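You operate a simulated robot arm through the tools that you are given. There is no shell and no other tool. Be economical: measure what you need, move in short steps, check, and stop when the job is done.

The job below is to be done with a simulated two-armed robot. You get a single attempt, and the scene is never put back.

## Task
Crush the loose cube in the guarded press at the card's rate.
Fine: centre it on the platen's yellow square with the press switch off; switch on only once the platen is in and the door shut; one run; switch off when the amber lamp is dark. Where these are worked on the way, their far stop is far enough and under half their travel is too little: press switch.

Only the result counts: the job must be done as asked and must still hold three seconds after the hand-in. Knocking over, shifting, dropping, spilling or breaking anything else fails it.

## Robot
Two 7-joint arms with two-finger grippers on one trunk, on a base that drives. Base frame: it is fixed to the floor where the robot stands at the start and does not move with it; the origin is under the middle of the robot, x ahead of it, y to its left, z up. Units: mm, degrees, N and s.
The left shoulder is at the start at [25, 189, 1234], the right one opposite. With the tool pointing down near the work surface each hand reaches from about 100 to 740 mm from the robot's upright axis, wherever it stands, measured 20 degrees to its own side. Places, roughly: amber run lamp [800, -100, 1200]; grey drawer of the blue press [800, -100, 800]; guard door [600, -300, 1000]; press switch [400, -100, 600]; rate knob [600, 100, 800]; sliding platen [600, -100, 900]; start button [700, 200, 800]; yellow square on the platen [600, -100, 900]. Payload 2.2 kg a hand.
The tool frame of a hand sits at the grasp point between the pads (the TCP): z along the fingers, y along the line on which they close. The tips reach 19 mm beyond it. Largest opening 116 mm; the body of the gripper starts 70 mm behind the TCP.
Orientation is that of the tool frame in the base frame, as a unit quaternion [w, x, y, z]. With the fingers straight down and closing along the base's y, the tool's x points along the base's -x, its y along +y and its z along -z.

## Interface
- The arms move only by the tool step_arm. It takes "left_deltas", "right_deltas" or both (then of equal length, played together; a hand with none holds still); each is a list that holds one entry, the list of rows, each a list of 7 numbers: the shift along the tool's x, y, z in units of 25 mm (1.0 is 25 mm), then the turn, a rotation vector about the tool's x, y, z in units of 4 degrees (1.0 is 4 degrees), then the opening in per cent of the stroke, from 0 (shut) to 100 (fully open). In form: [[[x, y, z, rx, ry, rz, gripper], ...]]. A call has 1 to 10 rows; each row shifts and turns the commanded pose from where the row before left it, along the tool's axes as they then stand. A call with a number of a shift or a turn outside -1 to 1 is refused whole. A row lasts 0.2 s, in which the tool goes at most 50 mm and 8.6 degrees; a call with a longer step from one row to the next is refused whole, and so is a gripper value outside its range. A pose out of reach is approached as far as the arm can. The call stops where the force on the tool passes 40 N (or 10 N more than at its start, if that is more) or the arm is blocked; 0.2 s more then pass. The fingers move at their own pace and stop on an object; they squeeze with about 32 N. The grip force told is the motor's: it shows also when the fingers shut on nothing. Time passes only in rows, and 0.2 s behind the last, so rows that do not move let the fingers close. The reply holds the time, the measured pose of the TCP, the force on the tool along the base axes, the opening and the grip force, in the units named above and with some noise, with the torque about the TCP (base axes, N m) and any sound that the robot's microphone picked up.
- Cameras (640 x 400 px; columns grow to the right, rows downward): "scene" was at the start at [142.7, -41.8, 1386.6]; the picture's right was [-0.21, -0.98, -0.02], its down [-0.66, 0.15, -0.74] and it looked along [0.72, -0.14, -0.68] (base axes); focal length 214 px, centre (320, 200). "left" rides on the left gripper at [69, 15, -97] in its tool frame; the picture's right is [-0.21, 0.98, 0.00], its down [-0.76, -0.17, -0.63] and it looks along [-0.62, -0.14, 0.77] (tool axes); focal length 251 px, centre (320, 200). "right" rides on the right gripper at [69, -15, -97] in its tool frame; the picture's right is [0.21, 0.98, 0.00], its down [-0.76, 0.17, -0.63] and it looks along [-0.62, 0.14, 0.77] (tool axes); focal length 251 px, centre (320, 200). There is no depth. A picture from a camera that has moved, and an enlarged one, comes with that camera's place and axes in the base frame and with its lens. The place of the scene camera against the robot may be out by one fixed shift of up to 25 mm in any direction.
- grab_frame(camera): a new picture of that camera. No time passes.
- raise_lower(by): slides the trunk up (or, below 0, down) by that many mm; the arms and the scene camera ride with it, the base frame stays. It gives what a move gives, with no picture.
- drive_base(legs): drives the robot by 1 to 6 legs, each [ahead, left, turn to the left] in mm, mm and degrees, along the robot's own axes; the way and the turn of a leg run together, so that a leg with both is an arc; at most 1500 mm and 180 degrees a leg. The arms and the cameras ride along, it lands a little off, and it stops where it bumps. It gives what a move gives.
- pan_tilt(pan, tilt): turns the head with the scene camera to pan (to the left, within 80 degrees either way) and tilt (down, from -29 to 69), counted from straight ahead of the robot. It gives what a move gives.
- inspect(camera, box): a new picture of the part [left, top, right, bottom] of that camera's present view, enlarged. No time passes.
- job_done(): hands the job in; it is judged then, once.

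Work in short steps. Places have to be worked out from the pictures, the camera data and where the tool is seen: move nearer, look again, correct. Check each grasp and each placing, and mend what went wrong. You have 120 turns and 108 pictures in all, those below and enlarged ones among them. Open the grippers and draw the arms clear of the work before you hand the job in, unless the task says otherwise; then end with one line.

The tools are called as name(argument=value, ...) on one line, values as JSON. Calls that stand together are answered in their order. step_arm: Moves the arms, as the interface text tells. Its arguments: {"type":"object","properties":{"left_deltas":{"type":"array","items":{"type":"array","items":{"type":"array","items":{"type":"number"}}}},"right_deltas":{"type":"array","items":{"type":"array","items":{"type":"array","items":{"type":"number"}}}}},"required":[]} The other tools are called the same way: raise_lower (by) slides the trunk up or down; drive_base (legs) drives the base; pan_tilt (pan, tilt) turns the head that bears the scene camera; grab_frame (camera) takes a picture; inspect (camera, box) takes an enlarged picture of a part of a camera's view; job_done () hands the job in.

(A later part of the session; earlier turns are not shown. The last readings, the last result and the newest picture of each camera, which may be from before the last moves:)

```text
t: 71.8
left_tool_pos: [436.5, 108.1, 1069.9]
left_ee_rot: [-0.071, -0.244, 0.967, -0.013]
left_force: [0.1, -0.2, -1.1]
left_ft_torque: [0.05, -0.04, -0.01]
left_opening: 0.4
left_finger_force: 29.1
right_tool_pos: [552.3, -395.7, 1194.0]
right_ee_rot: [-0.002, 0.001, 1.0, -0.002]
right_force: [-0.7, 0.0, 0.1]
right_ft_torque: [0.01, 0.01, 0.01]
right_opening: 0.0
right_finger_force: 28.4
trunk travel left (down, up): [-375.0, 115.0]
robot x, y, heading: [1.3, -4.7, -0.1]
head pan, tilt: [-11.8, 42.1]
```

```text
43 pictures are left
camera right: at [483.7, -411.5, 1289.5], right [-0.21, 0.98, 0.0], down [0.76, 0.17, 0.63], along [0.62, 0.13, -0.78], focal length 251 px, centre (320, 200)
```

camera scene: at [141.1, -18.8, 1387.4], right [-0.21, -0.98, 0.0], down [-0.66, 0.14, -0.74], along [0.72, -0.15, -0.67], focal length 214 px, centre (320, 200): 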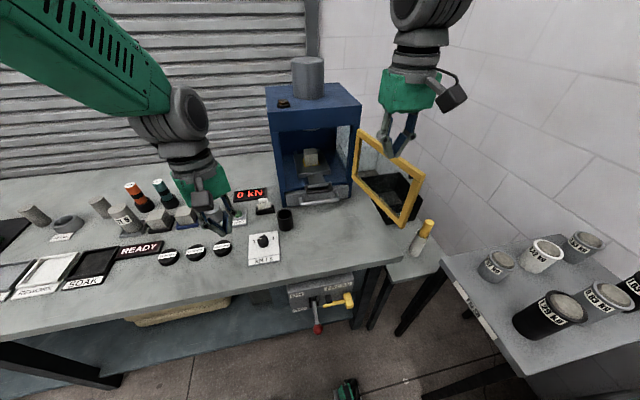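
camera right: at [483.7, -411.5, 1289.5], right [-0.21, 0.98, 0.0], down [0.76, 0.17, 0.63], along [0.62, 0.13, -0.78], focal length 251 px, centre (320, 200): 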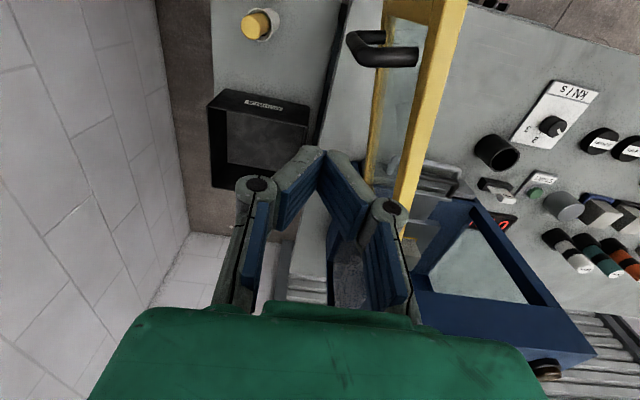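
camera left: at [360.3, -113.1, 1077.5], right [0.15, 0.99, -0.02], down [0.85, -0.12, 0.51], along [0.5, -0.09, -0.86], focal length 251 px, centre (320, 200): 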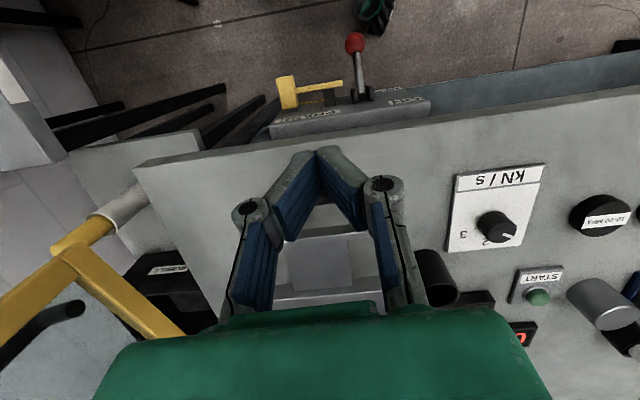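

The door's outer face at x≈552 is at y≈-320, and the handle is clear at x≈498. I'll go down beside the top bar to z≈1083.

step_arm(right_deltas=[[[0, 0, 0.9, 0, 0, 0, 0], [0, 0, 0.9, 0, 0, 0, 0], [0, 0, 0.9, 0, 0, 0, 0], [0, 0, 0.9, 0, 0, 0, 0], [0, 0, 0.85, 0, 0, 0, 0], [0, 0.4, 0, 0, 0, 0, 0], [0, 0.4, 0, 0, 0, 0, 0], [0, 0.4, 0, 0, 0, 0, 0], [0, 0, 0, 0, 0, 0, 0]]])

grab_frame(camera="right")

```text
t: 73.8
left_tool_pos: [437.5, 108.1, 1069.0]
left_ee_rot: [-0.072, -0.244, 0.967, -0.011]
left_force: [-0.4, 0.0, 0.3]
left_ft_torque: [0.0, 0.01, -0.01]
left_opening: 0.0
left_finger_force: 28.5
right_tool_pos: [552.3, -368.0, 1081.9]
right_ee_rot: [-0.003, 0.001, 1.0, -0.003]
right_force: [0.2, 0.3, 0.4]
right_ft_torque: [0.01, 0.01, 0.0]
right_opening: 0.1
right_finger_force: 28.8
trunk travel left (down, up): [-375.0, 115.0]
robot x, y, heading: [3.4, -4.7, -0.3]
head pan, tilt: [-11.8, 42.1]
```

```text
42 pictures are left
camera right: at [484.2, -382.5, 1177.6], right [-0.21, 0.98, 0.0], down [0.76, 0.17, 0.63], along [0.61, 0.13, -0.78], focal length 251 px, centre (320, 200)
```

right: 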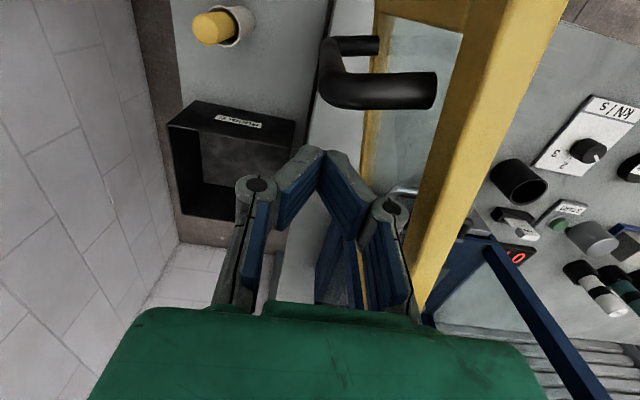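

The fingers are beside the top bar. I'll push the door in +y.

step_arm(right_deltas=[[[0, 0.6, 0, 0, 0, 0, 0], [0, 0.6, 0, 0, 0, 0, 0], [0.05, 0.6, 0, 0, 0, 0, 0], [0.05, 0.6, 0, 0, 0, 0, 0], [0.05, 0.6, 0, 0, 0, 0, 0], [0.05, 0.6, 0, 0, 0, 0, 0], [0, 0, 0, 0, 0, 0, 0]]])

grab_frame(camera="right")

```text
t: 75.4
left_tool_pos: [437.0, 109.3, 1069.1]
left_ee_rot: [-0.071, -0.244, 0.967, -0.011]
left_force: [-0.9, -0.2, 0.2]
left_ft_torque: [-0.01, -0.02, 0.01]
left_opening: 0.1
left_finger_force: 29.1
right_tool_pos: [548.2, -277.6, 1080.9]
right_ee_rot: [-0.002, 0.001, 1.0, -0.002]
right_force: [0.4, -0.1, 0.0]
right_ft_torque: [0.02, 0.03, -0.04]
right_opening: 0.1
right_finger_force: 28.1
trunk travel left (down, up): [-375.0, 115.0]
robot x, y, heading: [-0.9, -4.2, -0.0]
head pan, tilt: [-11.8, 42.1]
```

```text
41 pictures are left
camera right: at [479.7, -291.9, 1177.0], right [-0.21, 0.98, 0.0], down [0.76, 0.17, 0.63], along [0.61, 0.13, -0.78], focal length 251 px, centre (320, 200)
```

right: 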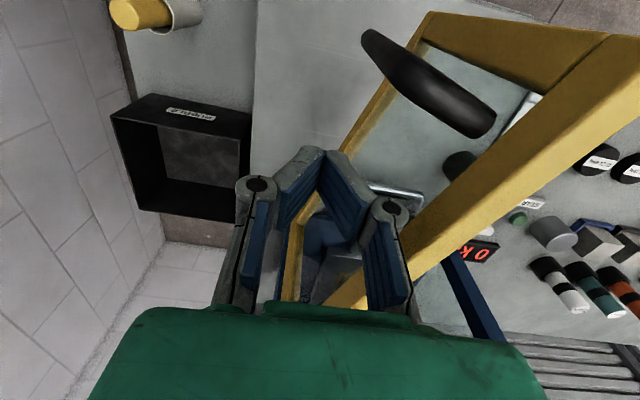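

The door is swinging. I'll follow the arc.

step_arm(right_deltas=[[[-0.12, 0.6, 0, 0, 0, 0, 0], [-0.12, 0.6, 0, 0, 0, 0, 0], [-0.12, 0.6, 0, 0, 0, 0, 0], [-0.15, 0.6, 0, 0, 0, 0, 0], [-0.2, 0.6, 0, 0, 0, 0, 0], [-0.3, 0.5, 0, 0, 0, 0, 0], [-0.4, 0.5, 0, 0, 0, 0, 0], [-0.4, 0.5, 0, 0, 0, 0, 0], [0, 0, 0, 0, 0, 0, 0]]])

grab_frame(camera="right")

grab_frame(camera="scene")

```text
t: 77.4
left_tool_pos: [436.9, 108.7, 1068.8]
left_ee_rot: [-0.071, -0.244, 0.967, -0.011]
left_force: [-0.1, 0.2, -0.2]
left_ft_torque: [-0.03, 0.0, 0.01]
left_opening: 0.0
left_finger_force: 28.4
right_tool_pos: [593.4, -164.0, 1081.6]
right_ee_rot: [-0.002, 0.002, 1.0, -0.003]
right_force: [-0.2, -0.1, -0.5]
right_ft_torque: [0.04, -0.01, -0.01]
right_opening: 0.0
right_finger_force: 28.4
trunk travel left (down, up): [-375.0, 115.0]
robot x, y, heading: [0.2, -5.2, -0.4]
head pan, tilt: [-11.8, 42.1]
```

```text
40 pictures are left
camera right: at [525.9, -178.7, 1176.8], right [-0.21, 0.98, 0.0], down [0.76, 0.17, 0.63], along [0.61, 0.13, -0.78], focal length 251 px, centre (320, 200)
```

right: 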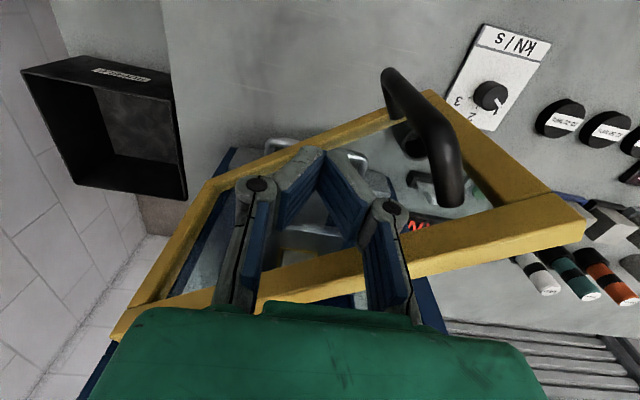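

```text
39 pictures are left
camera scene: at [143.5, -16.4, 1387.2], right [-0.21, -0.98, 0.0], down [-0.66, 0.14, -0.74], along [0.72, -0.15, -0.67], focal length 214 px, centre (320, 200)
```

scene: 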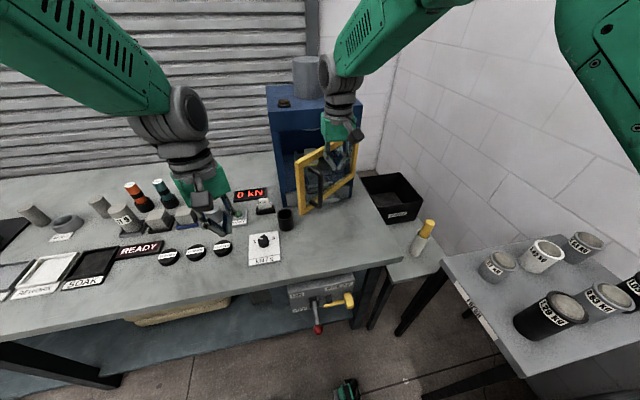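

The door is about 25° from closed. Now I'll push mainly in +x.

step_arm(right_deltas=[[[-0.4, 0.1, 0, 0, 0, 0, 0], [-0.4, 0.1, 0, 0, 0, 0, 0], [-0.4, 0.1, 0, 0, 0, 0, 0], [-0.4, 0.1, 0, 0, 0, 0, 0], [-0.4, 0, 0, 0, 0, 0, 0], [-0.4, 0, 0, 0, 0, 0, 0], [-0.4, 0, 0, 0, 0, 0, 0], [-0.4, 0, 0, 0, 0, 0, 0], [0, 0, 0, 0, 0, 0, 0]]])

grab_frame(camera="right")

```text
t: 79.4
left_tool_pos: [437.7, 108.7, 1068.1]
left_ee_rot: [-0.071, -0.243, 0.967, -0.012]
left_force: [0.1, -0.3, -1.1]
left_ft_torque: [-0.01, -0.02, -0.03]
left_opening: 0.2
left_finger_force: 28.4
right_tool_pos: [674.6, -154.4, 1081.3]
right_ee_rot: [-0.002, 0.001, 1.0, -0.004]
right_force: [-0.8, 0.2, 0.0]
right_ft_torque: [0.0, 0.01, 0.03]
right_opening: 0.2
right_finger_force: 29.0
trunk travel left (down, up): [-375.0, 115.0]
robot x, y, heading: [3.4, -5.4, 0.0]
head pan, tilt: [-11.8, 42.1]
```

```text
38 pictures are left
camera right: at [606.1, -169.5, 1176.3], right [-0.21, 0.98, -0.01], down [0.76, 0.17, 0.63], along [0.61, 0.13, -0.78], focal length 251 px, centre (320, 200)
```

right: 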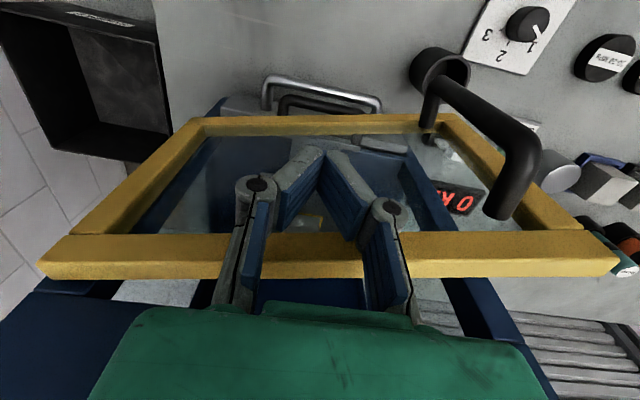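

About 12° remain. I'll keep pushing in +x.

step_arm(right_deltas=[[[-0.3, 0, 0, 0, 0, 0, 0], [-0.3, 0, 0, 0, 0, 0, 0], [-0.3, 0, 0, 0, 0, 0, 0], [-0.3, 0, 0, 0, 0, 0, 0], [-0.3, 0, 0, 0, 0, 0, 0], [-0.3, 0, 0, 0, 0, 0, 0], [0, 0, 0, 0, 0, 0, 0]]])

grab_frame(camera="right")

```text
t: 80.5
left_tool_pos: [430.2, 107.3, 1072.0]
left_ee_rot: [-0.069, -0.242, 0.968, -0.011]
left_force: [-0.5, 0.3, -0.2]
left_ft_torque: [0.01, -0.01, 0.0]
left_opening: 0.1
left_finger_force: 28.6
right_tool_pos: [696.3, -153.9, 1081.3]
right_ee_rot: [-0.008, -0.001, 1.0, -0.003]
right_force: [-21.5, -2.4, 0.7]
right_ft_torque: [0.17, -1.94, 0.26]
right_opening: 0.1
right_finger_force: 28.0
right hand out of reach, approached as far as the arm can: row 5
trunk travel left (down, up): [-375.0, 115.0]
robot x, y, heading: [2.2, -2.9, -0.5]
head pan, tilt: [-11.8, 42.1]
stopped in row 5 (right hand): the force on the tool passed its limit at 46 N (the readings are from after the stop); the commanded pose is now the measured one
```

```text
37 pictures are left
camera right: at [629.5, -169.4, 1177.7], right [-0.22, 0.98, 0.0], down [0.77, 0.17, 0.62], along [0.61, 0.13, -0.78], focal length 251 px, centre (320, 200)
```

right: 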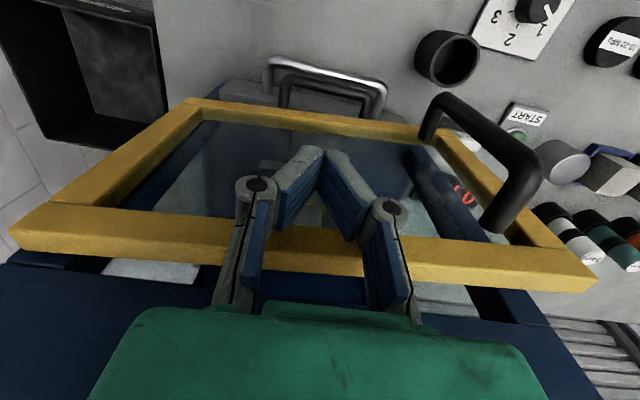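

The torque suggests the hand's body touched the press's upper box while the door still stands about 5° open. I'll back off, tilt the hand so the fingertips lead, and push again.

step_arm(right_deltas=[[[0.8, 0, 0, 0, 0, 0, 0], [0.6, 0.3, -0.6, 0, 0, 0, 0], [0, 0.3, 0, 0, -1, 0, 0], [0, 0.3, 0, 0, -1, 0, 0], [0, 0.3, 0, 0, -1, 0, 0], [0, 0, 0, 0, -1, 0, 0], [0, 0, 0, 0, -1, 0, 0], [0, 0, 0, 0, -1, 0, 0], [0, 0, 0, 0, -1, 0, 0], [0, 0, 0, 0, -1, 0, 0]]])

grab_frame(camera="right")

inspect(camera="scene", box=[250, 60, 410, 220])

```text
t: 82.7
left_tool_pos: [434.4, 108.8, 1070.2]
left_ee_rot: [-0.072, -0.242, 0.967, -0.011]
left_force: [-0.8, 0.2, -0.4]
left_ft_torque: [-0.02, -0.01, 0.02]
left_opening: 0.0
left_finger_force: 28.9
right_tool_pos: [666.7, -128.9, 1091.1]
right_ee_rot: [0.267, 0.005, 0.964, -0.002]
right_force: [-0.6, -0.1, -0.2]
right_ft_torque: [0.01, -0.03, 0.0]
right_opening: 0.0
right_finger_force: 29.2
trunk travel left (down, up): [-375.0, 115.0]
robot x, y, heading: [-0.2, -4.6, -0.1]
head pan, tilt: [-11.8, 42.1]
```

```text
36 pictures are left
camera right: at [557.5, -143.3, 1137.8], right [-0.17, 0.98, -0.11], down [0.33, 0.16, 0.93], along [0.93, 0.13, -0.35], focal length 251 px, centre (320, 200)
```

right: 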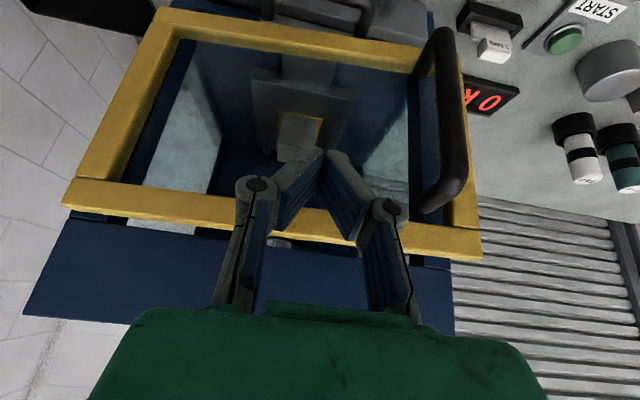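

```text
2.50 times, centred on (330, 140) of scene
camera zoom: at [143.0, -16.2, 1387.2], right [-0.21, -0.98, 0.0], down [-0.66, 0.14, -0.74], along [0.72, -0.15, -0.67], focal length 536 px, centre (295, 350)
```

zoom: 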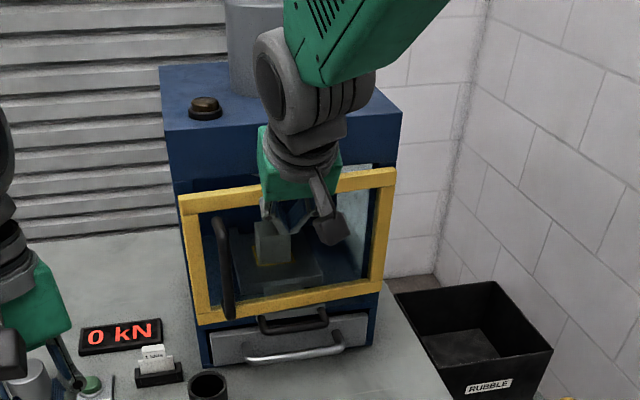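

The door is nearly shut. I'll push along +x with the fingertips on the top bar.

step_arm(right_deltas=[[[-0.14, 0, -0.24, 0, 0, 0, 0], [-0.274, 0, 0.165, 0, 0, 0, 0], [-0.274, 0, 0.165, 0, 0, 0, 0], [-0.274, 0, 0.165, 0, 0, 0, 0], [-0.274, 0, 0.165, 0, 0, 0, 0], [-0.274, 0, 0.165, 0, 0, 0, 0], [-0.274, 0, 0.165, 0, 0, 0, 0], [-0.274, 0, 0.165, 0, 0, 0, 0], [-0.274, 0, 0.165, 0, 0, 0, 0]]])

grab_frame(camera="right")

inspect(camera="scene", box=[250, 60, 410, 220])

```text
t: 84.5
left_tool_pos: [428.7, 107.4, 1071.6]
left_ee_rot: [-0.067, -0.243, 0.968, -0.013]
left_force: [0.2, 0.1, 0.4]
left_ft_torque: [0.01, 0.01, 0.01]
left_opening: 0.0
left_finger_force: 28.5
right_tool_pos: [709.0, -122.9, 1101.5]
right_ee_rot: [0.261, -0.002, 0.965, -0.004]
right_force: [-21.6, -1.4, 11.4]
right_ft_torque: [0.0, 0.03, 0.01]
right_opening: 5.9
right_finger_force: 28.1
trunk travel left (down, up): [-375.0, 115.0]
robot x, y, heading: [-0.8, -3.3, -0.3]
head pan, tilt: [-11.8, 42.1]
stopped in row 9 (right hand): the force on the tool passed its limit at 45 N (the readings are from after the stop); the commanded pose is now the measured one
```

```text
34 pictures are left
camera right: at [602.4, -137.8, 1148.9], right [-0.18, 0.98, -0.12], down [0.33, 0.17, 0.93], along [0.92, 0.13, -0.36], focal length 251 px, centre (320, 200)
```

right: 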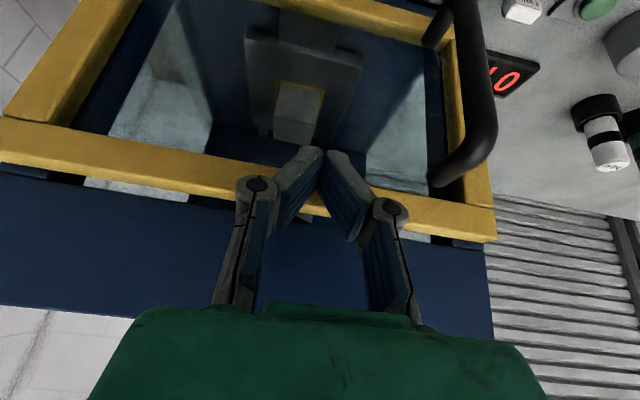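

```text
2.50 times, centred on (330, 140) of scene
camera zoom: at [136.8, -16.8, 1388.0], right [-0.21, -0.98, 0.0], down [-0.66, 0.14, -0.74], along [0.73, -0.15, -0.67], focal length 536 px, centre (295, 350)
```

zoom: 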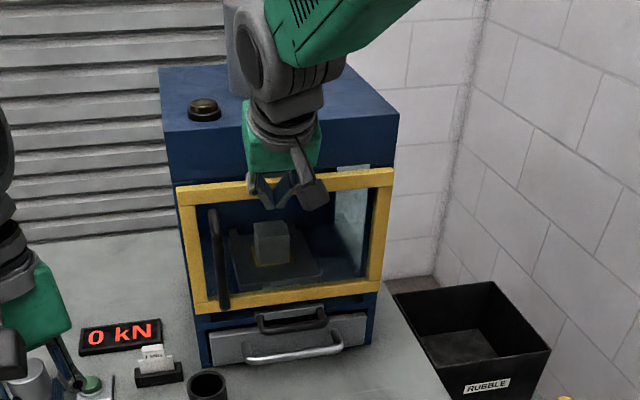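

45 N now acts straight along the fingers and the door is parallel with the press front, so it looks shut. I'll back off and verify.

step_arm(right_deltas=[[[0.8, 0, -0.5, 0, 0, 0, 0], [0.8, 0, -0.5, 0, 0, 0, 0], [0.8, 0, -0.5, 0, 0, 0, 0], [0.8, 0, -0.5, 0, 0, 0, 0], [0.8, -0.5, -0.5, 0, 0, 0, 0], [0.8, -0.5, -0.5, 0, 0, 0, 0], [0, 0, 0, 0, 0, 0, 0]]])

grab_frame(camera="right")

inspect(camera="scene", box=[260, 80, 380, 220])

```text
t: 86.1
left_tool_pos: [433.0, 107.2, 1071.1]
left_ee_rot: [-0.07, -0.243, 0.968, -0.012]
left_force: [-0.4, 0.7, -0.1]
left_ft_torque: [-0.01, 0.01, 0.0]
left_opening: 0.1
left_finger_force: 27.9
right_tool_pos: [573.0, -147.0, 1103.6]
right_ee_rot: [0.261, -0.002, 0.965, -0.005]
right_force: [-0.2, -0.1, 0.3]
right_ft_torque: [-0.01, -0.01, -0.02]
right_opening: 0.0
right_finger_force: 28.3
trunk travel left (down, up): [-375.0, 115.0]
robot x, y, heading: [0.1, -4.9, -0.2]
head pan, tilt: [-11.8, 42.1]
```

```text
32 pictures are left
camera right: at [465.6, -162.5, 1150.4], right [-0.19, 0.98, -0.12], down [0.33, 0.18, 0.93], along [0.92, 0.13, -0.36], focal length 251 px, centre (320, 200)
```

right: 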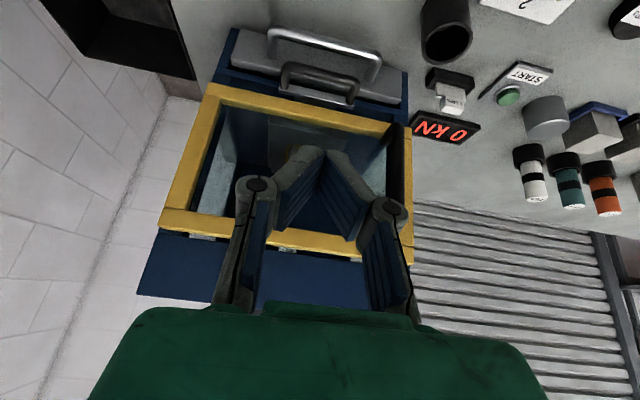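

```text
2.86 times, centred on (320, 150) of scene
camera zoom: at [143.2, -16.4, 1387.1], right [-0.21, -0.98, 0.0], down [-0.66, 0.14, -0.74], along [0.72, -0.15, -0.67], focal length 613 px, centre (320, 343)
```

zoom: 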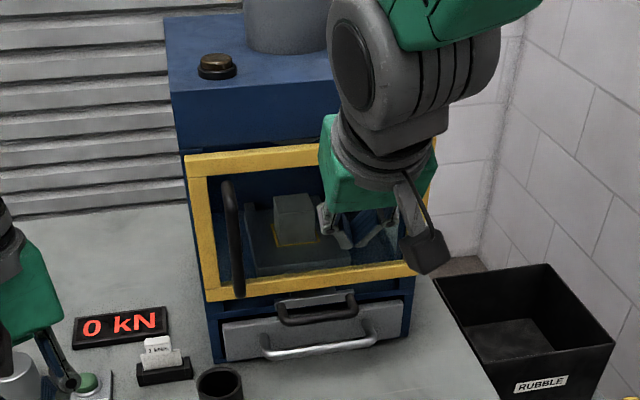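

The door is shut over the cube. The lever ball I estimate at (357, -60, 575), its pivot near (430, -62, 620), and the start button at about (728, 160, 815). I'll untilt the right hand and bring it back toward the lever.

step_arm(right_deltas=[[[0, 0, 0, 0, 1, 0, 0], [0, 0, 0, 0, 1, 0, 0], [0, 0, 0, 0, 1, 0, 0], [0, 0, 0, 0, 1, 0, 0], [0, 0, 0, 0, 1, 0, 20], [0, 0, 0, 0, 1, 0, 30], [0, 0, 0, 0, 1, 0, 50], [0, 0, 0, 0, 0.6, 0, 60], [0.8, 0, 0, 0, 0, 0, 60], [0.8, 0, 0, 0, 0, 0, 60]]])

step_arm(right_deltas=[[[1, 0.3, 0.5, 0, 0, 0, 60], [1, 0.3, 0.5, 0, 0, 0, 60], [1, 0.3, 0.5, 0, 0, 0, 60], [1, 0.3, 0.5, 0, 0, 0, 60], [1, 0.3, 0.5, 0, 0, 0, 60], [1, 0.3, 0.5, 0, 0, 0, 60], [1, 0.3, 0.5, 0, 0, 0, 60], [0, 0.3, 0.5, 0, 0, 0, 60], [0, 0, 0, 0, 0, 0, 60]]])

grab_frame(camera="right")

```text
t: 88.3
left_tool_pos: [430.5, 109.1, 1071.5]
left_ee_rot: [-0.069, -0.243, 0.968, -0.012]
left_force: [-1.1, -0.4, -0.1]
left_ft_torque: [0.03, 0.01, 0.04]
left_opening: 0.1
left_finger_force: 28.4
right_tool_pos: [531.9, -145.6, 1103.7]
right_ee_rot: [-0.001, 0.0, 1.0, -0.004]
right_force: [-0.7, -0.3, 0.4]
right_ft_torque: [-0.03, -0.03, -0.01]
right_opening: 69.4
right_finger_force: 0.1
trunk travel left (down, up): [-375.0, 115.0]
robot x, y, heading: [-0.8, -4.3, -0.5]
head pan, tilt: [-11.8, 42.1]
```

```text
t: 90.3
left_tool_pos: [432.5, 108.8, 1071.2]
left_ee_rot: [-0.069, -0.244, 0.967, -0.012]
left_force: [-0.1, -0.6, 0.4]
left_ft_torque: [-0.02, 0.0, 0.0]
left_opening: 0.3
left_finger_force: 28.1
right_tool_pos: [358.2, -87.3, 1007.3]
right_ee_rot: [-0.001, 0.007, 1.0, 0.006]
right_force: [-0.4, -0.1, 0.6]
right_ft_torque: [-0.03, 0.0, -0.01]
right_opening: 69.7
right_finger_force: 0.1
trunk travel left (down, up): [-375.0, 115.0]
robot x, y, heading: [-1.1, -4.3, -0.1]
head pan, tilt: [-11.8, 42.1]
```

```text
30 pictures are left
camera right: at [290.4, -103.4, 1102.0], right [-0.2, 0.98, 0.01], down [0.76, 0.15, 0.63], along [0.62, 0.14, -0.77], focal length 251 px, centre (320, 200)
```

right: 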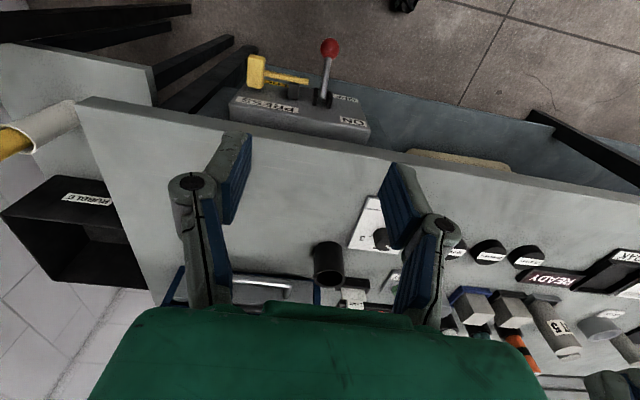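

Ball confirmed near (358, -64, 575). I'll descend in front of the table edge.

step_arm(right_deltas=[[[0.1, 0.4, 1, 0, 0, 0, 60], [0.1, 0.4, 1, 0, 0, 0, 60], [0, 0.1, 1, 0, 0, 0, 60], [0, 0, 1, 0, 0, 0, 60], [0, 0, 1, 0, 0, 0, 60], [0, 0, 1, 0, 0, 0, 60], [0, 0, 1, 0, 0, 0, 60], [0, 0, 1, 0, 0, 0, 60], [0, 0, 1, 0, 0, 0, 60], [0, 0, 0, 0, 0, 0, 60]]])

grab_frame(camera="right")

```text
t: 92.5
left_tool_pos: [431.3, 107.8, 1071.9]
left_ee_rot: [-0.069, -0.242, 0.968, -0.013]
left_force: [-0.3, 0.9, 0.1]
left_ft_torque: [0.03, 0.01, -0.02]
left_opening: 0.2
left_finger_force: 28.5
right_tool_pos: [352.3, -68.9, 777.5]
right_ee_rot: [0.0, 0.0, 1.0, -0.006]
right_force: [0.4, -1.2, 0.2]
right_ft_torque: [-0.03, -0.03, 0.0]
right_opening: 69.3
right_finger_force: 0.0
trunk travel left (down, up): [-375.0, 115.0]
robot x, y, heading: [-3.1, -5.5, -0.3]
head pan, tilt: [-11.8, 42.1]
```

```text
29 pictures are left
camera right: at [284.8, -82.7, 873.1], right [-0.21, 0.98, -0.01], down [0.76, 0.17, 0.63], along [0.62, 0.13, -0.78], focal length 251 px, centre (320, 200)
```

right: 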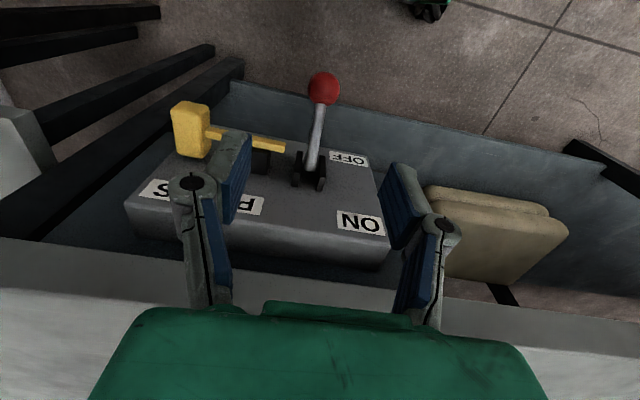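

The ball now triangulates to about (354, -65, 605). I'll lower further and re-check.

step_arm(right_deltas=[[[0, 0.12, 1, 0, 0, 0, 60], [0, 0, 1, 0, 0, 0, 60], [0, 0, 1, 0, 0, 0, 60], [0, 0, 0.8, 0, 0, 0, 60], [0, 0, 0, 0, 0, 0, 60], [0, 0, 0, 0, 0, 0, 60]]])

grab_frame(camera="right")

```text
t: 93.9
left_tool_pos: [432.1, 108.3, 1072.1]
left_ee_rot: [-0.07, -0.243, 0.967, -0.012]
left_force: [0.3, -0.1, 0.5]
left_ft_torque: [0.04, -0.03, 0.03]
left_opening: 0.2
left_finger_force: 28.4
right_tool_pos: [353.8, -64.7, 682.4]
right_ee_rot: [-0.001, 0.0, 1.0, -0.004]
right_force: [0.8, 1.0, -1.0]
right_ft_torque: [-0.01, -0.01, 0.04]
right_opening: 69.4
right_finger_force: 0.1
trunk travel left (down, up): [-375.0, 115.0]
robot x, y, heading: [3.2, -3.9, -0.2]
head pan, tilt: [-11.8, 42.1]
```

```text
28 pictures are left
camera right: at [285.9, -79.7, 778.3], right [-0.21, 0.98, -0.01], down [0.76, 0.17, 0.63], along [0.62, 0.13, -0.78], focal length 251 px, centre (320, 200)
```

right: 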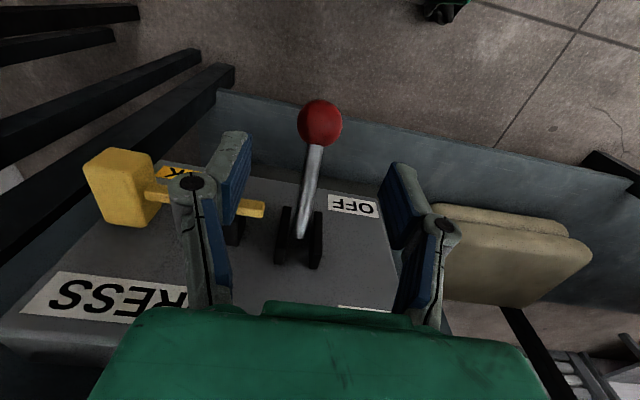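

Ball at (355, -66, 604), about 33 mm across. I'll lower around it.

step_arm(right_deltas=[[[-0.04, -0.04, 1, 0, 0, 0, 60], [0, 0, 1, 0, 0, 0, 60], [0, 0, 1, 0, 0, 0, 60], [0, 0, 0, 0, 0, 0, 60], [0, 0, 0, 0, 0, 0, 60]]])

grab_frame(camera="right")

```text
t: 95.1
left_tool_pos: [432.2, 109.5, 1071.4]
left_ee_rot: [-0.07, -0.242, 0.968, -0.012]
left_force: [-0.1, 0.5, 1.3]
left_ft_torque: [0.03, -0.01, -0.01]
left_opening: 0.0
left_finger_force: 28.6
right_tool_pos: [353.5, -65.0, 607.0]
right_ee_rot: [0.0, 0.0, 1.0, -0.004]
right_force: [-0.6, 0.2, 0.4]
right_ft_torque: [0.01, 0.04, -0.01]
right_opening: 69.2
right_finger_force: 0.0
trunk travel left (down, up): [-375.0, 115.0]
robot x, y, heading: [1.9, 0.4, -0.2]
head pan, tilt: [-11.8, 42.1]
```

```text
27 pictures are left
camera right: at [285.2, -80.9, 703.2], right [-0.21, 0.98, -0.01], down [0.76, 0.17, 0.63], along [0.62, 0.13, -0.78], focal length 251 px, centre (320, 200)
```

right: 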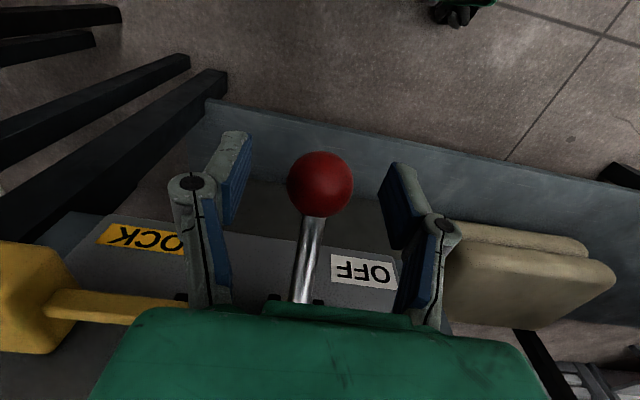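

The ball is exactly between the pads. I'll grip it.

step_arm(right_deltas=[[[0, 0, 0, 0, 0, 0, 15], [0, 0, 0, 0, 0, 0, 15], [0, 0, 0, 0, 0, 0, 15]]])

step_arm(right_deltas=[[[0.12, 0, -0.4, 0, 0, 0, 15], [0.12, 0, -0.4, 0, 0, 0, 15], [0.08, 0, -0.4, 0, 0, 0, 15], [0.06, 0, -0.4, 0, 0, 0, 15], [0, 0, -0.4, 0, 0, 0, 15]]])

grab_frame(camera="right")

```text
t: 95.9
left_tool_pos: [433.0, 111.1, 1072.2]
left_ee_rot: [-0.07, -0.243, 0.967, -0.013]
left_force: [0.3, 0.4, -0.2]
left_ft_torque: [-0.01, -0.01, 0.04]
left_opening: 0.0
left_finger_force: 28.6
right_tool_pos: [353.7, -64.9, 607.3]
right_ee_rot: [-0.001, 0.0, 1.0, -0.004]
right_force: [0.0, 4.8, -2.5]
right_ft_torque: [0.15, 0.1, 0.01]
right_opening: 30.3
right_finger_force: 45.1
trunk travel left (down, up): [-375.0, 115.0]
robot x, y, heading: [2.2, -0.2, -0.2]
head pan, tilt: [-11.8, 42.1]
```

```text
t: 97.1
left_tool_pos: [432.3, 109.8, 1070.5]
left_ee_rot: [-0.07, -0.242, 0.968, -0.013]
left_force: [0.5, -0.6, -0.5]
left_ft_torque: [-0.01, 0.0, 0.0]
left_opening: 0.0
left_finger_force: 28.3
right_tool_pos: [343.4, -64.9, 657.2]
right_ee_rot: [-0.002, 0.001, 1.0, -0.003]
right_force: [-16.1, 4.7, -13.7]
right_ft_torque: [0.05, 1.15, -0.07]
right_opening: 31.4
right_finger_force: 44.9
trunk travel left (down, up): [-375.0, 115.0]
robot x, y, heading: [1.6, -6.9, -0.3]
head pan, tilt: [-11.8, 42.1]
```

```text
26 pictures are left
camera right: at [275.3, -80.1, 753.1], right [-0.21, 0.98, -0.01], down [0.76, 0.17, 0.63], along [0.61, 0.13, -0.78], focal length 251 px, centre (320, 200)
```

right: 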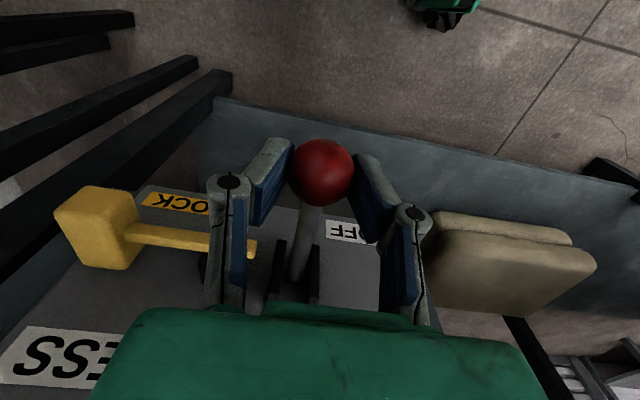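

The lever is following and is about level now. I'll continue up on the arc.

step_arm(right_deltas=[[[0.1, 0, -0.3, 0, 0, 0, 15], [0.05, 0, -0.3, 0, 0, 0, 15], [-0.08, 0, -0.3, 0, 0, 0, 15], [-0.14, 0, -0.3, 0, 0, 0, 15], [-0.18, 0, -0.3, 0, 0, 0, 15]]])

grab_frame(camera="right")

```text
t: 98.3
left_tool_pos: [431.9, 108.9, 1071.1]
left_ee_rot: [-0.07, -0.243, 0.967, -0.013]
left_force: [-0.1, -0.6, -0.3]
left_ft_torque: [-0.03, 0.01, 0.02]
left_opening: 0.0
left_finger_force: 28.6
right_tool_pos: [352.8, -65.8, 696.0]
right_ee_rot: [-0.001, 0.0, 1.0, -0.004]
right_force: [0.5, 2.8, -13.9]
right_ft_torque: [-0.08, 1.18, -0.09]
right_opening: 31.0
right_finger_force: 45.1
trunk travel left (down, up): [-375.0, 115.0]
robot x, y, heading: [2.1, -2.8, -0.2]
head pan, tilt: [-11.8, 42.1]
```

```text
25 pictures are left
camera right: at [283.1, -80.0, 791.1], right [-0.21, 0.98, -0.01], down [0.76, 0.17, 0.63], along [0.62, 0.13, -0.78], focal length 251 px, centre (320, 200)
```

right: 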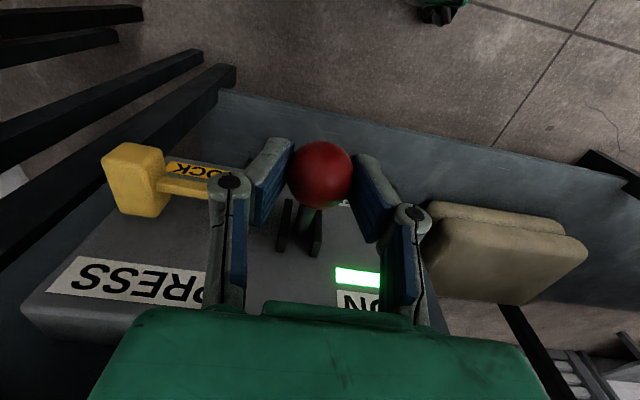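

The green ON lamp is lit. I'll go on to the far stop.

step_arm(right_deltas=[[[-0.15, 0, -0.25, 0, 0, 0, 15], [-0.2, 0, -0.25, 0, 0, 0, 15], [-0.2, 0, -0.25, 0, 0, 0, 15], [-0.2, 0, -0.2, 0, 0, 0, 15]]])

grab_frame(camera="right")

```text
t: 99.0
left_tool_pos: [430.8, 109.4, 1070.1]
left_ee_rot: [-0.069, -0.243, 0.968, -0.012]
left_force: [0.5, 0.6, 0.6]
left_ft_torque: [-0.05, -0.03, 0.02]
left_opening: 0.0
left_finger_force: 28.7
right_tool_pos: [359.2, -65.1, 707.3]
right_ee_rot: [-0.004, 0.0, 1.0, -0.006]
right_force: [10.5, 3.8, -40.7]
right_ft_torque: [0.02, 0.18, -0.35]
right_opening: 31.0
right_finger_force: 44.8
trunk travel left (down, up): [-375.0, 115.0]
robot x, y, heading: [1.2, -3.7, -0.1]
head pan, tilt: [-11.8, 42.1]
stopped in row 3 (right hand): the force on the tool passed its limit at 47 N (the readings are from after the stop); the commanded pose is now the measured one
```

```text
24 pictures are left
camera right: at [290.5, -79.9, 803.1], right [-0.21, 0.98, -0.01], down [0.76, 0.17, 0.62], along [0.61, 0.13, -0.78], focal length 251 px, centre (320, 200)
```

right: 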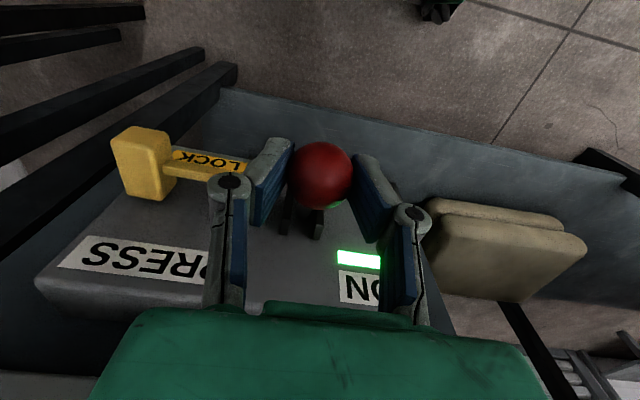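

At the stop. I'll release and rise clear of the ball.

step_arm(right_deltas=[[[0, 0, 0, 0, 0, 0, 40], [0, 0, 0, 0, 0, 0, 70], [0, 0, 0, 0, 0, 0, 70], [0, 0, -0.7, 0, 0, 0, 70], [0, 0, -0.8, 0, 0, 0, 70], [0.2, 0, -0.8, 0, 0, 0, 70], [0.2, 0, -0.8, 0, 0, 0, 70], [0, 0, 0, 0, 0, 0, 70]]])

grab_frame(camera="right")

```text
t: 100.8
left_tool_pos: [428.5, 109.0, 1072.8]
left_ee_rot: [-0.069, -0.243, 0.968, -0.013]
left_force: [0.2, -0.2, 0.9]
left_ft_torque: [0.04, -0.03, 0.02]
left_opening: 0.0
left_finger_force: 28.5
right_tool_pos: [346.3, -63.7, 787.3]
right_ee_rot: [-0.002, 0.001, 1.0, -0.005]
right_force: [0.1, 0.7, 0.9]
right_ft_torque: [0.01, 0.01, -0.02]
right_opening: 81.3
right_finger_force: 0.0
trunk travel left (down, up): [-375.0, 115.0]
robot x, y, heading: [-1.7, -2.0, -0.2]
head pan, tilt: [-11.8, 42.1]
```

```text
23 pictures are left
camera right: at [278.8, -79.3, 883.0], right [-0.21, 0.98, -0.01], down [0.76, 0.17, 0.63], along [0.61, 0.13, -0.78], focal length 251 px, centre (320, 200)
```

right: 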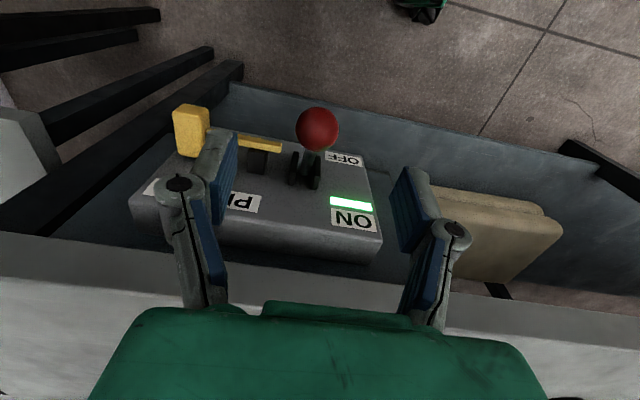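

The switch holds ON. Next is the left hand: straighten the yaw and tilt the fingers forward for the start button.

step_arm(left_deltas=[[[0, 0, 0, 0, -1, 0.7, 0], [0, 0, 0, 0, -1, 0.7, 0], [0, 0, 0, 0, -1, 0.7, 0], [0, 0, 0, 0, -1, 0.7, 0], [0, 0, 0, 0, -1, 0.7, 0], [0, 0, 0, 0, -1, 0.7, 0], [0, 0, 0, 0, -1, 0.7, 0], [0, 0, 0, 0, -1, 0.7, 0], [0, 0, 0, 0, -1, 0.7, 0], [0, 0, 0, 0, -1, 0.7, 0]]])

```text
t: 103.0
left_tool_pos: [430.9, 110.1, 1076.7]
left_ee_rot: [0.267, -0.006, 0.963, 0.043]
left_force: [0.1, -0.2, -0.1]
left_ft_torque: [-0.01, 0.01, 0.0]
left_opening: 0.0
left_finger_force: 28.5
right_tool_pos: [346.5, -64.4, 786.8]
right_ee_rot: [-0.002, -0.002, 1.0, -0.005]
right_force: [0.7, 0.3, -0.2]
right_ft_torque: [0.0, 0.01, 0.0]
right_opening: 81.1
right_finger_force: 0.1
trunk travel left (down, up): [-375.0, 115.0]
robot x, y, heading: [1.2, -2.5, -0.3]
head pan, tilt: [-11.8, 42.1]
```

Orientation is good. Moving toward a point above and just short of the button.

step_arm(left_deltas=[[[-0.56, 0.2, 0.95, 0, 0, 0, 0], [-0.56, 0.2, 0.95, 0, 0, 0, 0], [-0.56, 0.2, 0.95, 0, 0, 0, 0], [-0.56, 0.2, 0.95, 0, 0, 0, 0], [-0.56, 0.2, 0.95, 0, 0, 0, 0], [-0.56, 0.2, 0.95, 0, 0, 0, 0], [-0.56, 0.2, 0.95, 0, 0, 0, 0], [-0.56, 0.2, 0.95, 0, 0, 0, 0], [-0.56, 0.2, 0.95, 0, 0, 0, 0], [0, 0, 0, 0, 0, 0, 0]]])

grab_frame(camera="left")

```text
t: 105.2
left_tool_pos: [645.9, 171.8, 961.5]
left_ee_rot: [0.269, 0.005, 0.961, 0.054]
left_force: [-1.3, 0.0, 1.2]
left_ft_torque: [0.03, 0.02, 0.0]
left_opening: 0.1
left_finger_force: 28.9
right_tool_pos: [346.1, -64.8, 787.8]
right_ee_rot: [-0.001, 0.002, 1.0, -0.004]
right_force: [0.6, 0.3, 0.6]
right_ft_torque: [0.0, 0.02, -0.03]
right_opening: 80.9
right_finger_force: 0.1
trunk travel left (down, up): [-375.0, 115.0]
robot x, y, heading: [-1.7, -8.4, -0.2]
head pan, tilt: [-11.8, 42.1]
```

```text
22 pictures are left
camera left: at [536.1, 180.0, 1009.1], right [0.16, 0.96, 0.22], down [0.32, -0.26, 0.91], along [0.93, -0.08, -0.35], focal length 251 px, centre (320, 200)
```

left: 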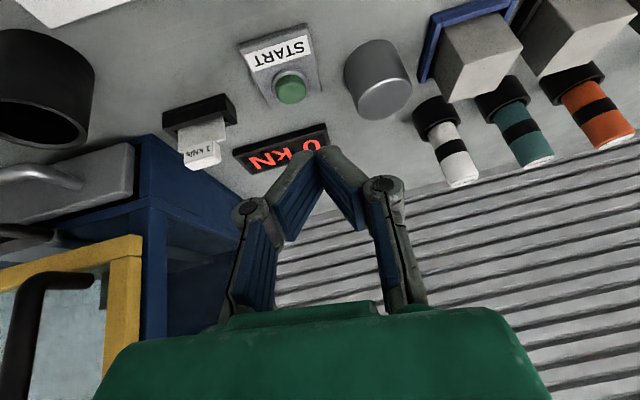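

The button is at (725, 162). I'll move the tip to about 25 mm above it.

step_arm(left_deltas=[[[-0.06, -0.2, 0.95, 0, 0, 0, 0], [-0.06, -0.2, 0.95, 0, 0, 0, 0], [-0.06, -0.2, 0.95, 0, 0, 0, 0], [-0.06, -0.2, 0.95, 0, 0, 0, 0], [-0.06, -0.2, 0.95, 0, 0, 0, 0], [0, 0, 0, 0, 0, 0, 0], [0, 0, 0, 0, 0, 0, 0]]])

grab_frame(camera="left")

```text
t: 106.8
left_tool_pos: [716.2, 158.3, 860.1]
left_ee_rot: [0.269, 0.004, 0.962, 0.055]
left_force: [0.2, 0.2, -0.5]
left_ft_torque: [-0.02, -0.02, 0.0]
left_opening: 0.1
left_finger_force: 28.3
right_tool_pos: [348.3, -65.1, 785.5]
right_ee_rot: [-0.003, 0.001, 1.0, -0.004]
right_force: [0.0, 0.3, 0.2]
right_ft_torque: [-0.01, -0.01, -0.01]
right_opening: 81.5
right_finger_force: 0.1
trunk travel left (down, up): [-375.0, 115.0]
robot x, y, heading: [-2.5, -4.8, -0.4]
head pan, tilt: [-11.8, 42.1]
```

```text
21 pictures are left
camera left: at [605.9, 166.7, 908.6], right [0.16, 0.96, 0.22], down [0.32, -0.26, 0.91], along [0.93, -0.08, -0.35], focal length 251 px, centre (320, 200)
```

left: 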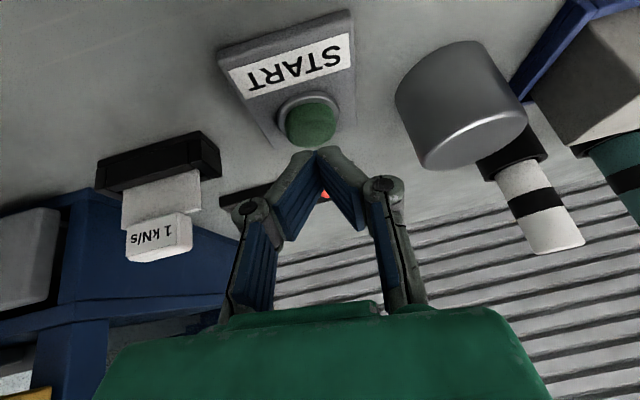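

The tip is right above the button. I'll press straight down.

step_arm(left_deltas=[[[0.16, 0.03, 0.14, 0, 0, 0, 0], [0.103, -0.021, 0.169, 0, 0, 0, 0], [0.103, -0.021, 0.169, 0, 0, 0, 0], [0.103, -0.021, 0.169, 0, 0, 0, 0], [0.06, -0.012, 0.1, 0, 0, 0, 0], [0.06, -0.012, 0.1, 0, 0, 0, 0], [0.06, -0.012, 0.1, 0, 0, 0, 0]]])

grab_frame(camera="scene")

```text
t: 108.4
left_tool_pos: [712.4, 159.0, 834.0]
left_ee_rot: [0.27, 0.003, 0.961, 0.054]
left_force: [-2.3, 1.2, 12.5]
left_ft_torque: [-0.04, 0.03, 0.03]
left_opening: 5.8
left_finger_force: 28.8
right_tool_pos: [346.0, -64.1, 788.2]
right_ee_rot: [0.0, 0.0, 1.0, -0.005]
right_force: [0.2, -0.2, -0.4]
right_ft_torque: [0.01, -0.02, 0.02]
right_opening: 81.1
right_finger_force: 0.1
trunk travel left (down, up): [-375.0, 115.0]
robot x, y, heading: [-1.8, -2.2, -0.4]
head pan, tilt: [-11.8, 42.1]
heard: click
```

```text
20 pictures are left
camera scene: at [140.7, -16.1, 1387.6], right [-0.21, -0.98, 0.0], down [-0.66, 0.14, -0.74], along [0.72, -0.15, -0.67], focal length 214 px, centre (320, 200)
```

scene: 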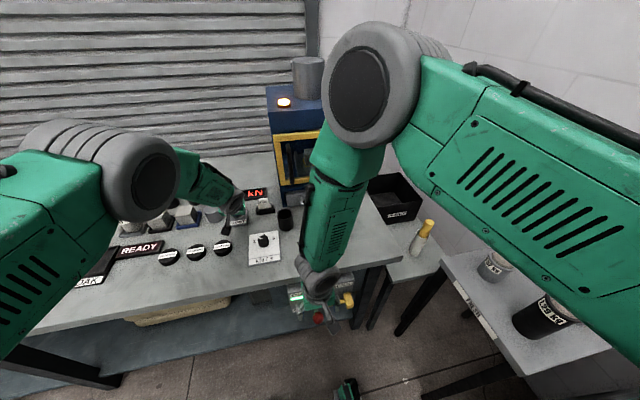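

A click, and the amber lamp is lit: the run has started. I'll raise the left hand off the button and draw it back.

step_arm(left_deltas=[[[-0.2, 0.04, -0.34, 0, 0, 0, 0], [-0.2, 0.04, -0.34, 0, 0, 0, 0], [-0.2, 0.04, -0.34, 0, 0, 0, 0], [0, 0, -0.9, 0, 0, 0, 0], [0, 0, -0.9, 0, 0, 0, 0], [0, 0, -0.9, 0, 0, 0, 0], [0, 0, -0.9, 0, 0, 0, 0], [0, 0, -0.9, 0, 0, 0, 0], [0, 0, -0.9, 0, 0, 0, 0], [0, 0, 0, 0, 0, 0, 0]]])

inspect(camera="scene", box=[230, 60, 350, 220])

```text
t: 110.6
left_tool_pos: [643.2, 157.1, 968.6]
left_ee_rot: [0.26, -0.009, 0.964, 0.052]
left_force: [0.1, -0.2, -0.4]
left_ft_torque: [0.0, 0.0, 0.03]
left_opening: 0.0
left_finger_force: 28.2
right_tool_pos: [347.1, -63.9, 787.4]
right_ee_rot: [-0.002, 0.001, 1.0, -0.004]
right_force: [-0.6, 0.2, 0.7]
right_ft_torque: [-0.01, 0.01, -0.02]
right_opening: 81.4
right_finger_force: 0.1
trunk travel left (down, up): [-375.0, 115.0]
robot x, y, heading: [-0.4, -5.6, -0.4]
head pan, tilt: [-11.8, 42.1]
```

```text
2.50 times, centred on (290, 140) of scene
camera zoom: at [143.5, -15.9, 1387.1], right [-0.21, -0.98, 0.0], down [-0.66, 0.14, -0.74], along [0.72, -0.15, -0.67], focal length 536 px, centre (395, 350)
```

zoom: 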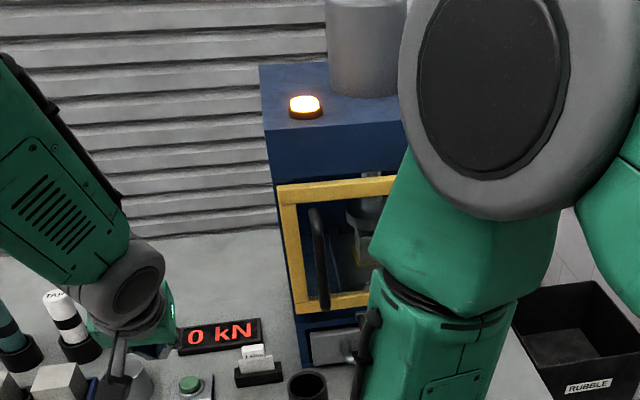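

The ram is descending. I'll wait and draw the left hand further back meanwhile.

step_arm(left_deltas=[[[0.3, 0, -0.8, 0, 0, 0, 0], [0.3, 0, -0.8, 0, 0, 0, 0], [0.3, 0, -0.8, 0, 0, 0, 0], [0.3, 0, -0.8, 0, 0, 0, 0], [0, 0, 0, 0, 0, 0, 0], [0, 0, 0, 0, 0, 0, 0], [0, 0, 0, 0, 0, 0, 0], [0, 0, 0, 0, 0, 0, 0], [0, 0, 0, 0, 0, 0, 0], [0, 0, 0, 0, 0, 0, 0]]])

step_arm(left_deltas=[[[0, 0, 0, 0, 0, 0, 0], [0, 0, 0, 0, 0, 0, 0], [0, 0, 0, 0, 0, 0, 0], [0, 0, 0, 0, 0, 0, 0], [0, 0, 0, 0, 0, 0, 0], [0, 0, 0, 0, 0, 0, 0], [0, 0, 0, 0, 0, 0, 0], [0, 0, 0, 0, 0, 0, 0], [0, 0, 0, 0, 0, 0, 0], [0, 0, 0, 0, 0, 0, 0]]])

inspect(camera="scene", box=[230, 60, 350, 220])

```text
t: 111.5
left_tool_pos: [544.1, 160.9, 923.1]
left_ee_rot: [0.179, -0.017, 0.983, 0.049]
left_force: [-0.3, -0.1, -0.4]
left_ft_torque: [0.03, -0.02, 0.0]
left_opening: 0.0
left_finger_force: 28.5
right_tool_pos: [346.0, -67.3, 788.7]
right_ee_rot: [-0.003, 0.008, 1.0, -0.003]
right_force: [-0.2, -0.1, -0.2]
right_ft_torque: [0.03, -0.04, -0.03]
right_opening: 81.2
right_finger_force: 0.0
trunk travel left (down, up): [-375.0, 115.0]
robot x, y, heading: [-3.6, -3.0, -0.2]
head pan, tilt: [-11.8, 42.1]
stopped in row 4 (left hand): the arm was blocked; the commanded pose is now the measured one
```

```text
t: 113.7
left_tool_pos: [546.3, 158.5, 924.8]
left_ee_rot: [0.182, -0.017, 0.982, 0.047]
left_force: [-0.1, -0.2, 0.0]
left_ft_torque: [0.01, 0.02, 0.01]
left_opening: 0.0
left_finger_force: 28.4
right_tool_pos: [348.7, -66.1, 790.1]
right_ee_rot: [-0.001, 0.008, 1.0, -0.002]
right_force: [0.3, -0.8, -0.1]
right_ft_torque: [-0.01, 0.0, 0.04]
right_opening: 81.3
right_finger_force: 0.0
trunk travel left (down, up): [-375.0, 115.0]
robot x, y, heading: [0.6, -4.8, -0.0]
head pan, tilt: [-11.8, 42.1]
```

```text
2.50 times, centred on (290, 140) of scene
camera zoom: at [142.8, -16.0, 1387.2], right [-0.21, -0.98, 0.0], down [-0.66, 0.14, -0.74], along [0.72, -0.15, -0.67], focal length 536 px, centre (395, 350)
```

zoom: 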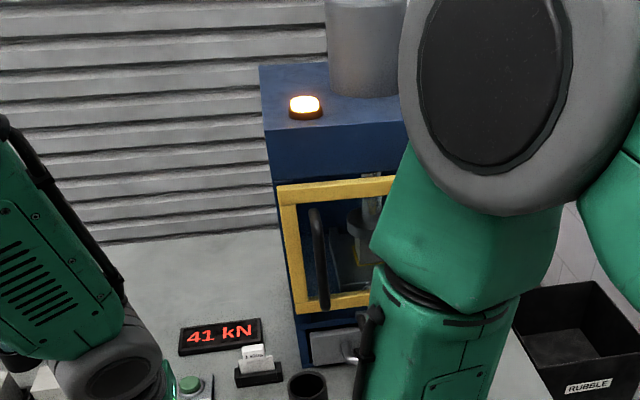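

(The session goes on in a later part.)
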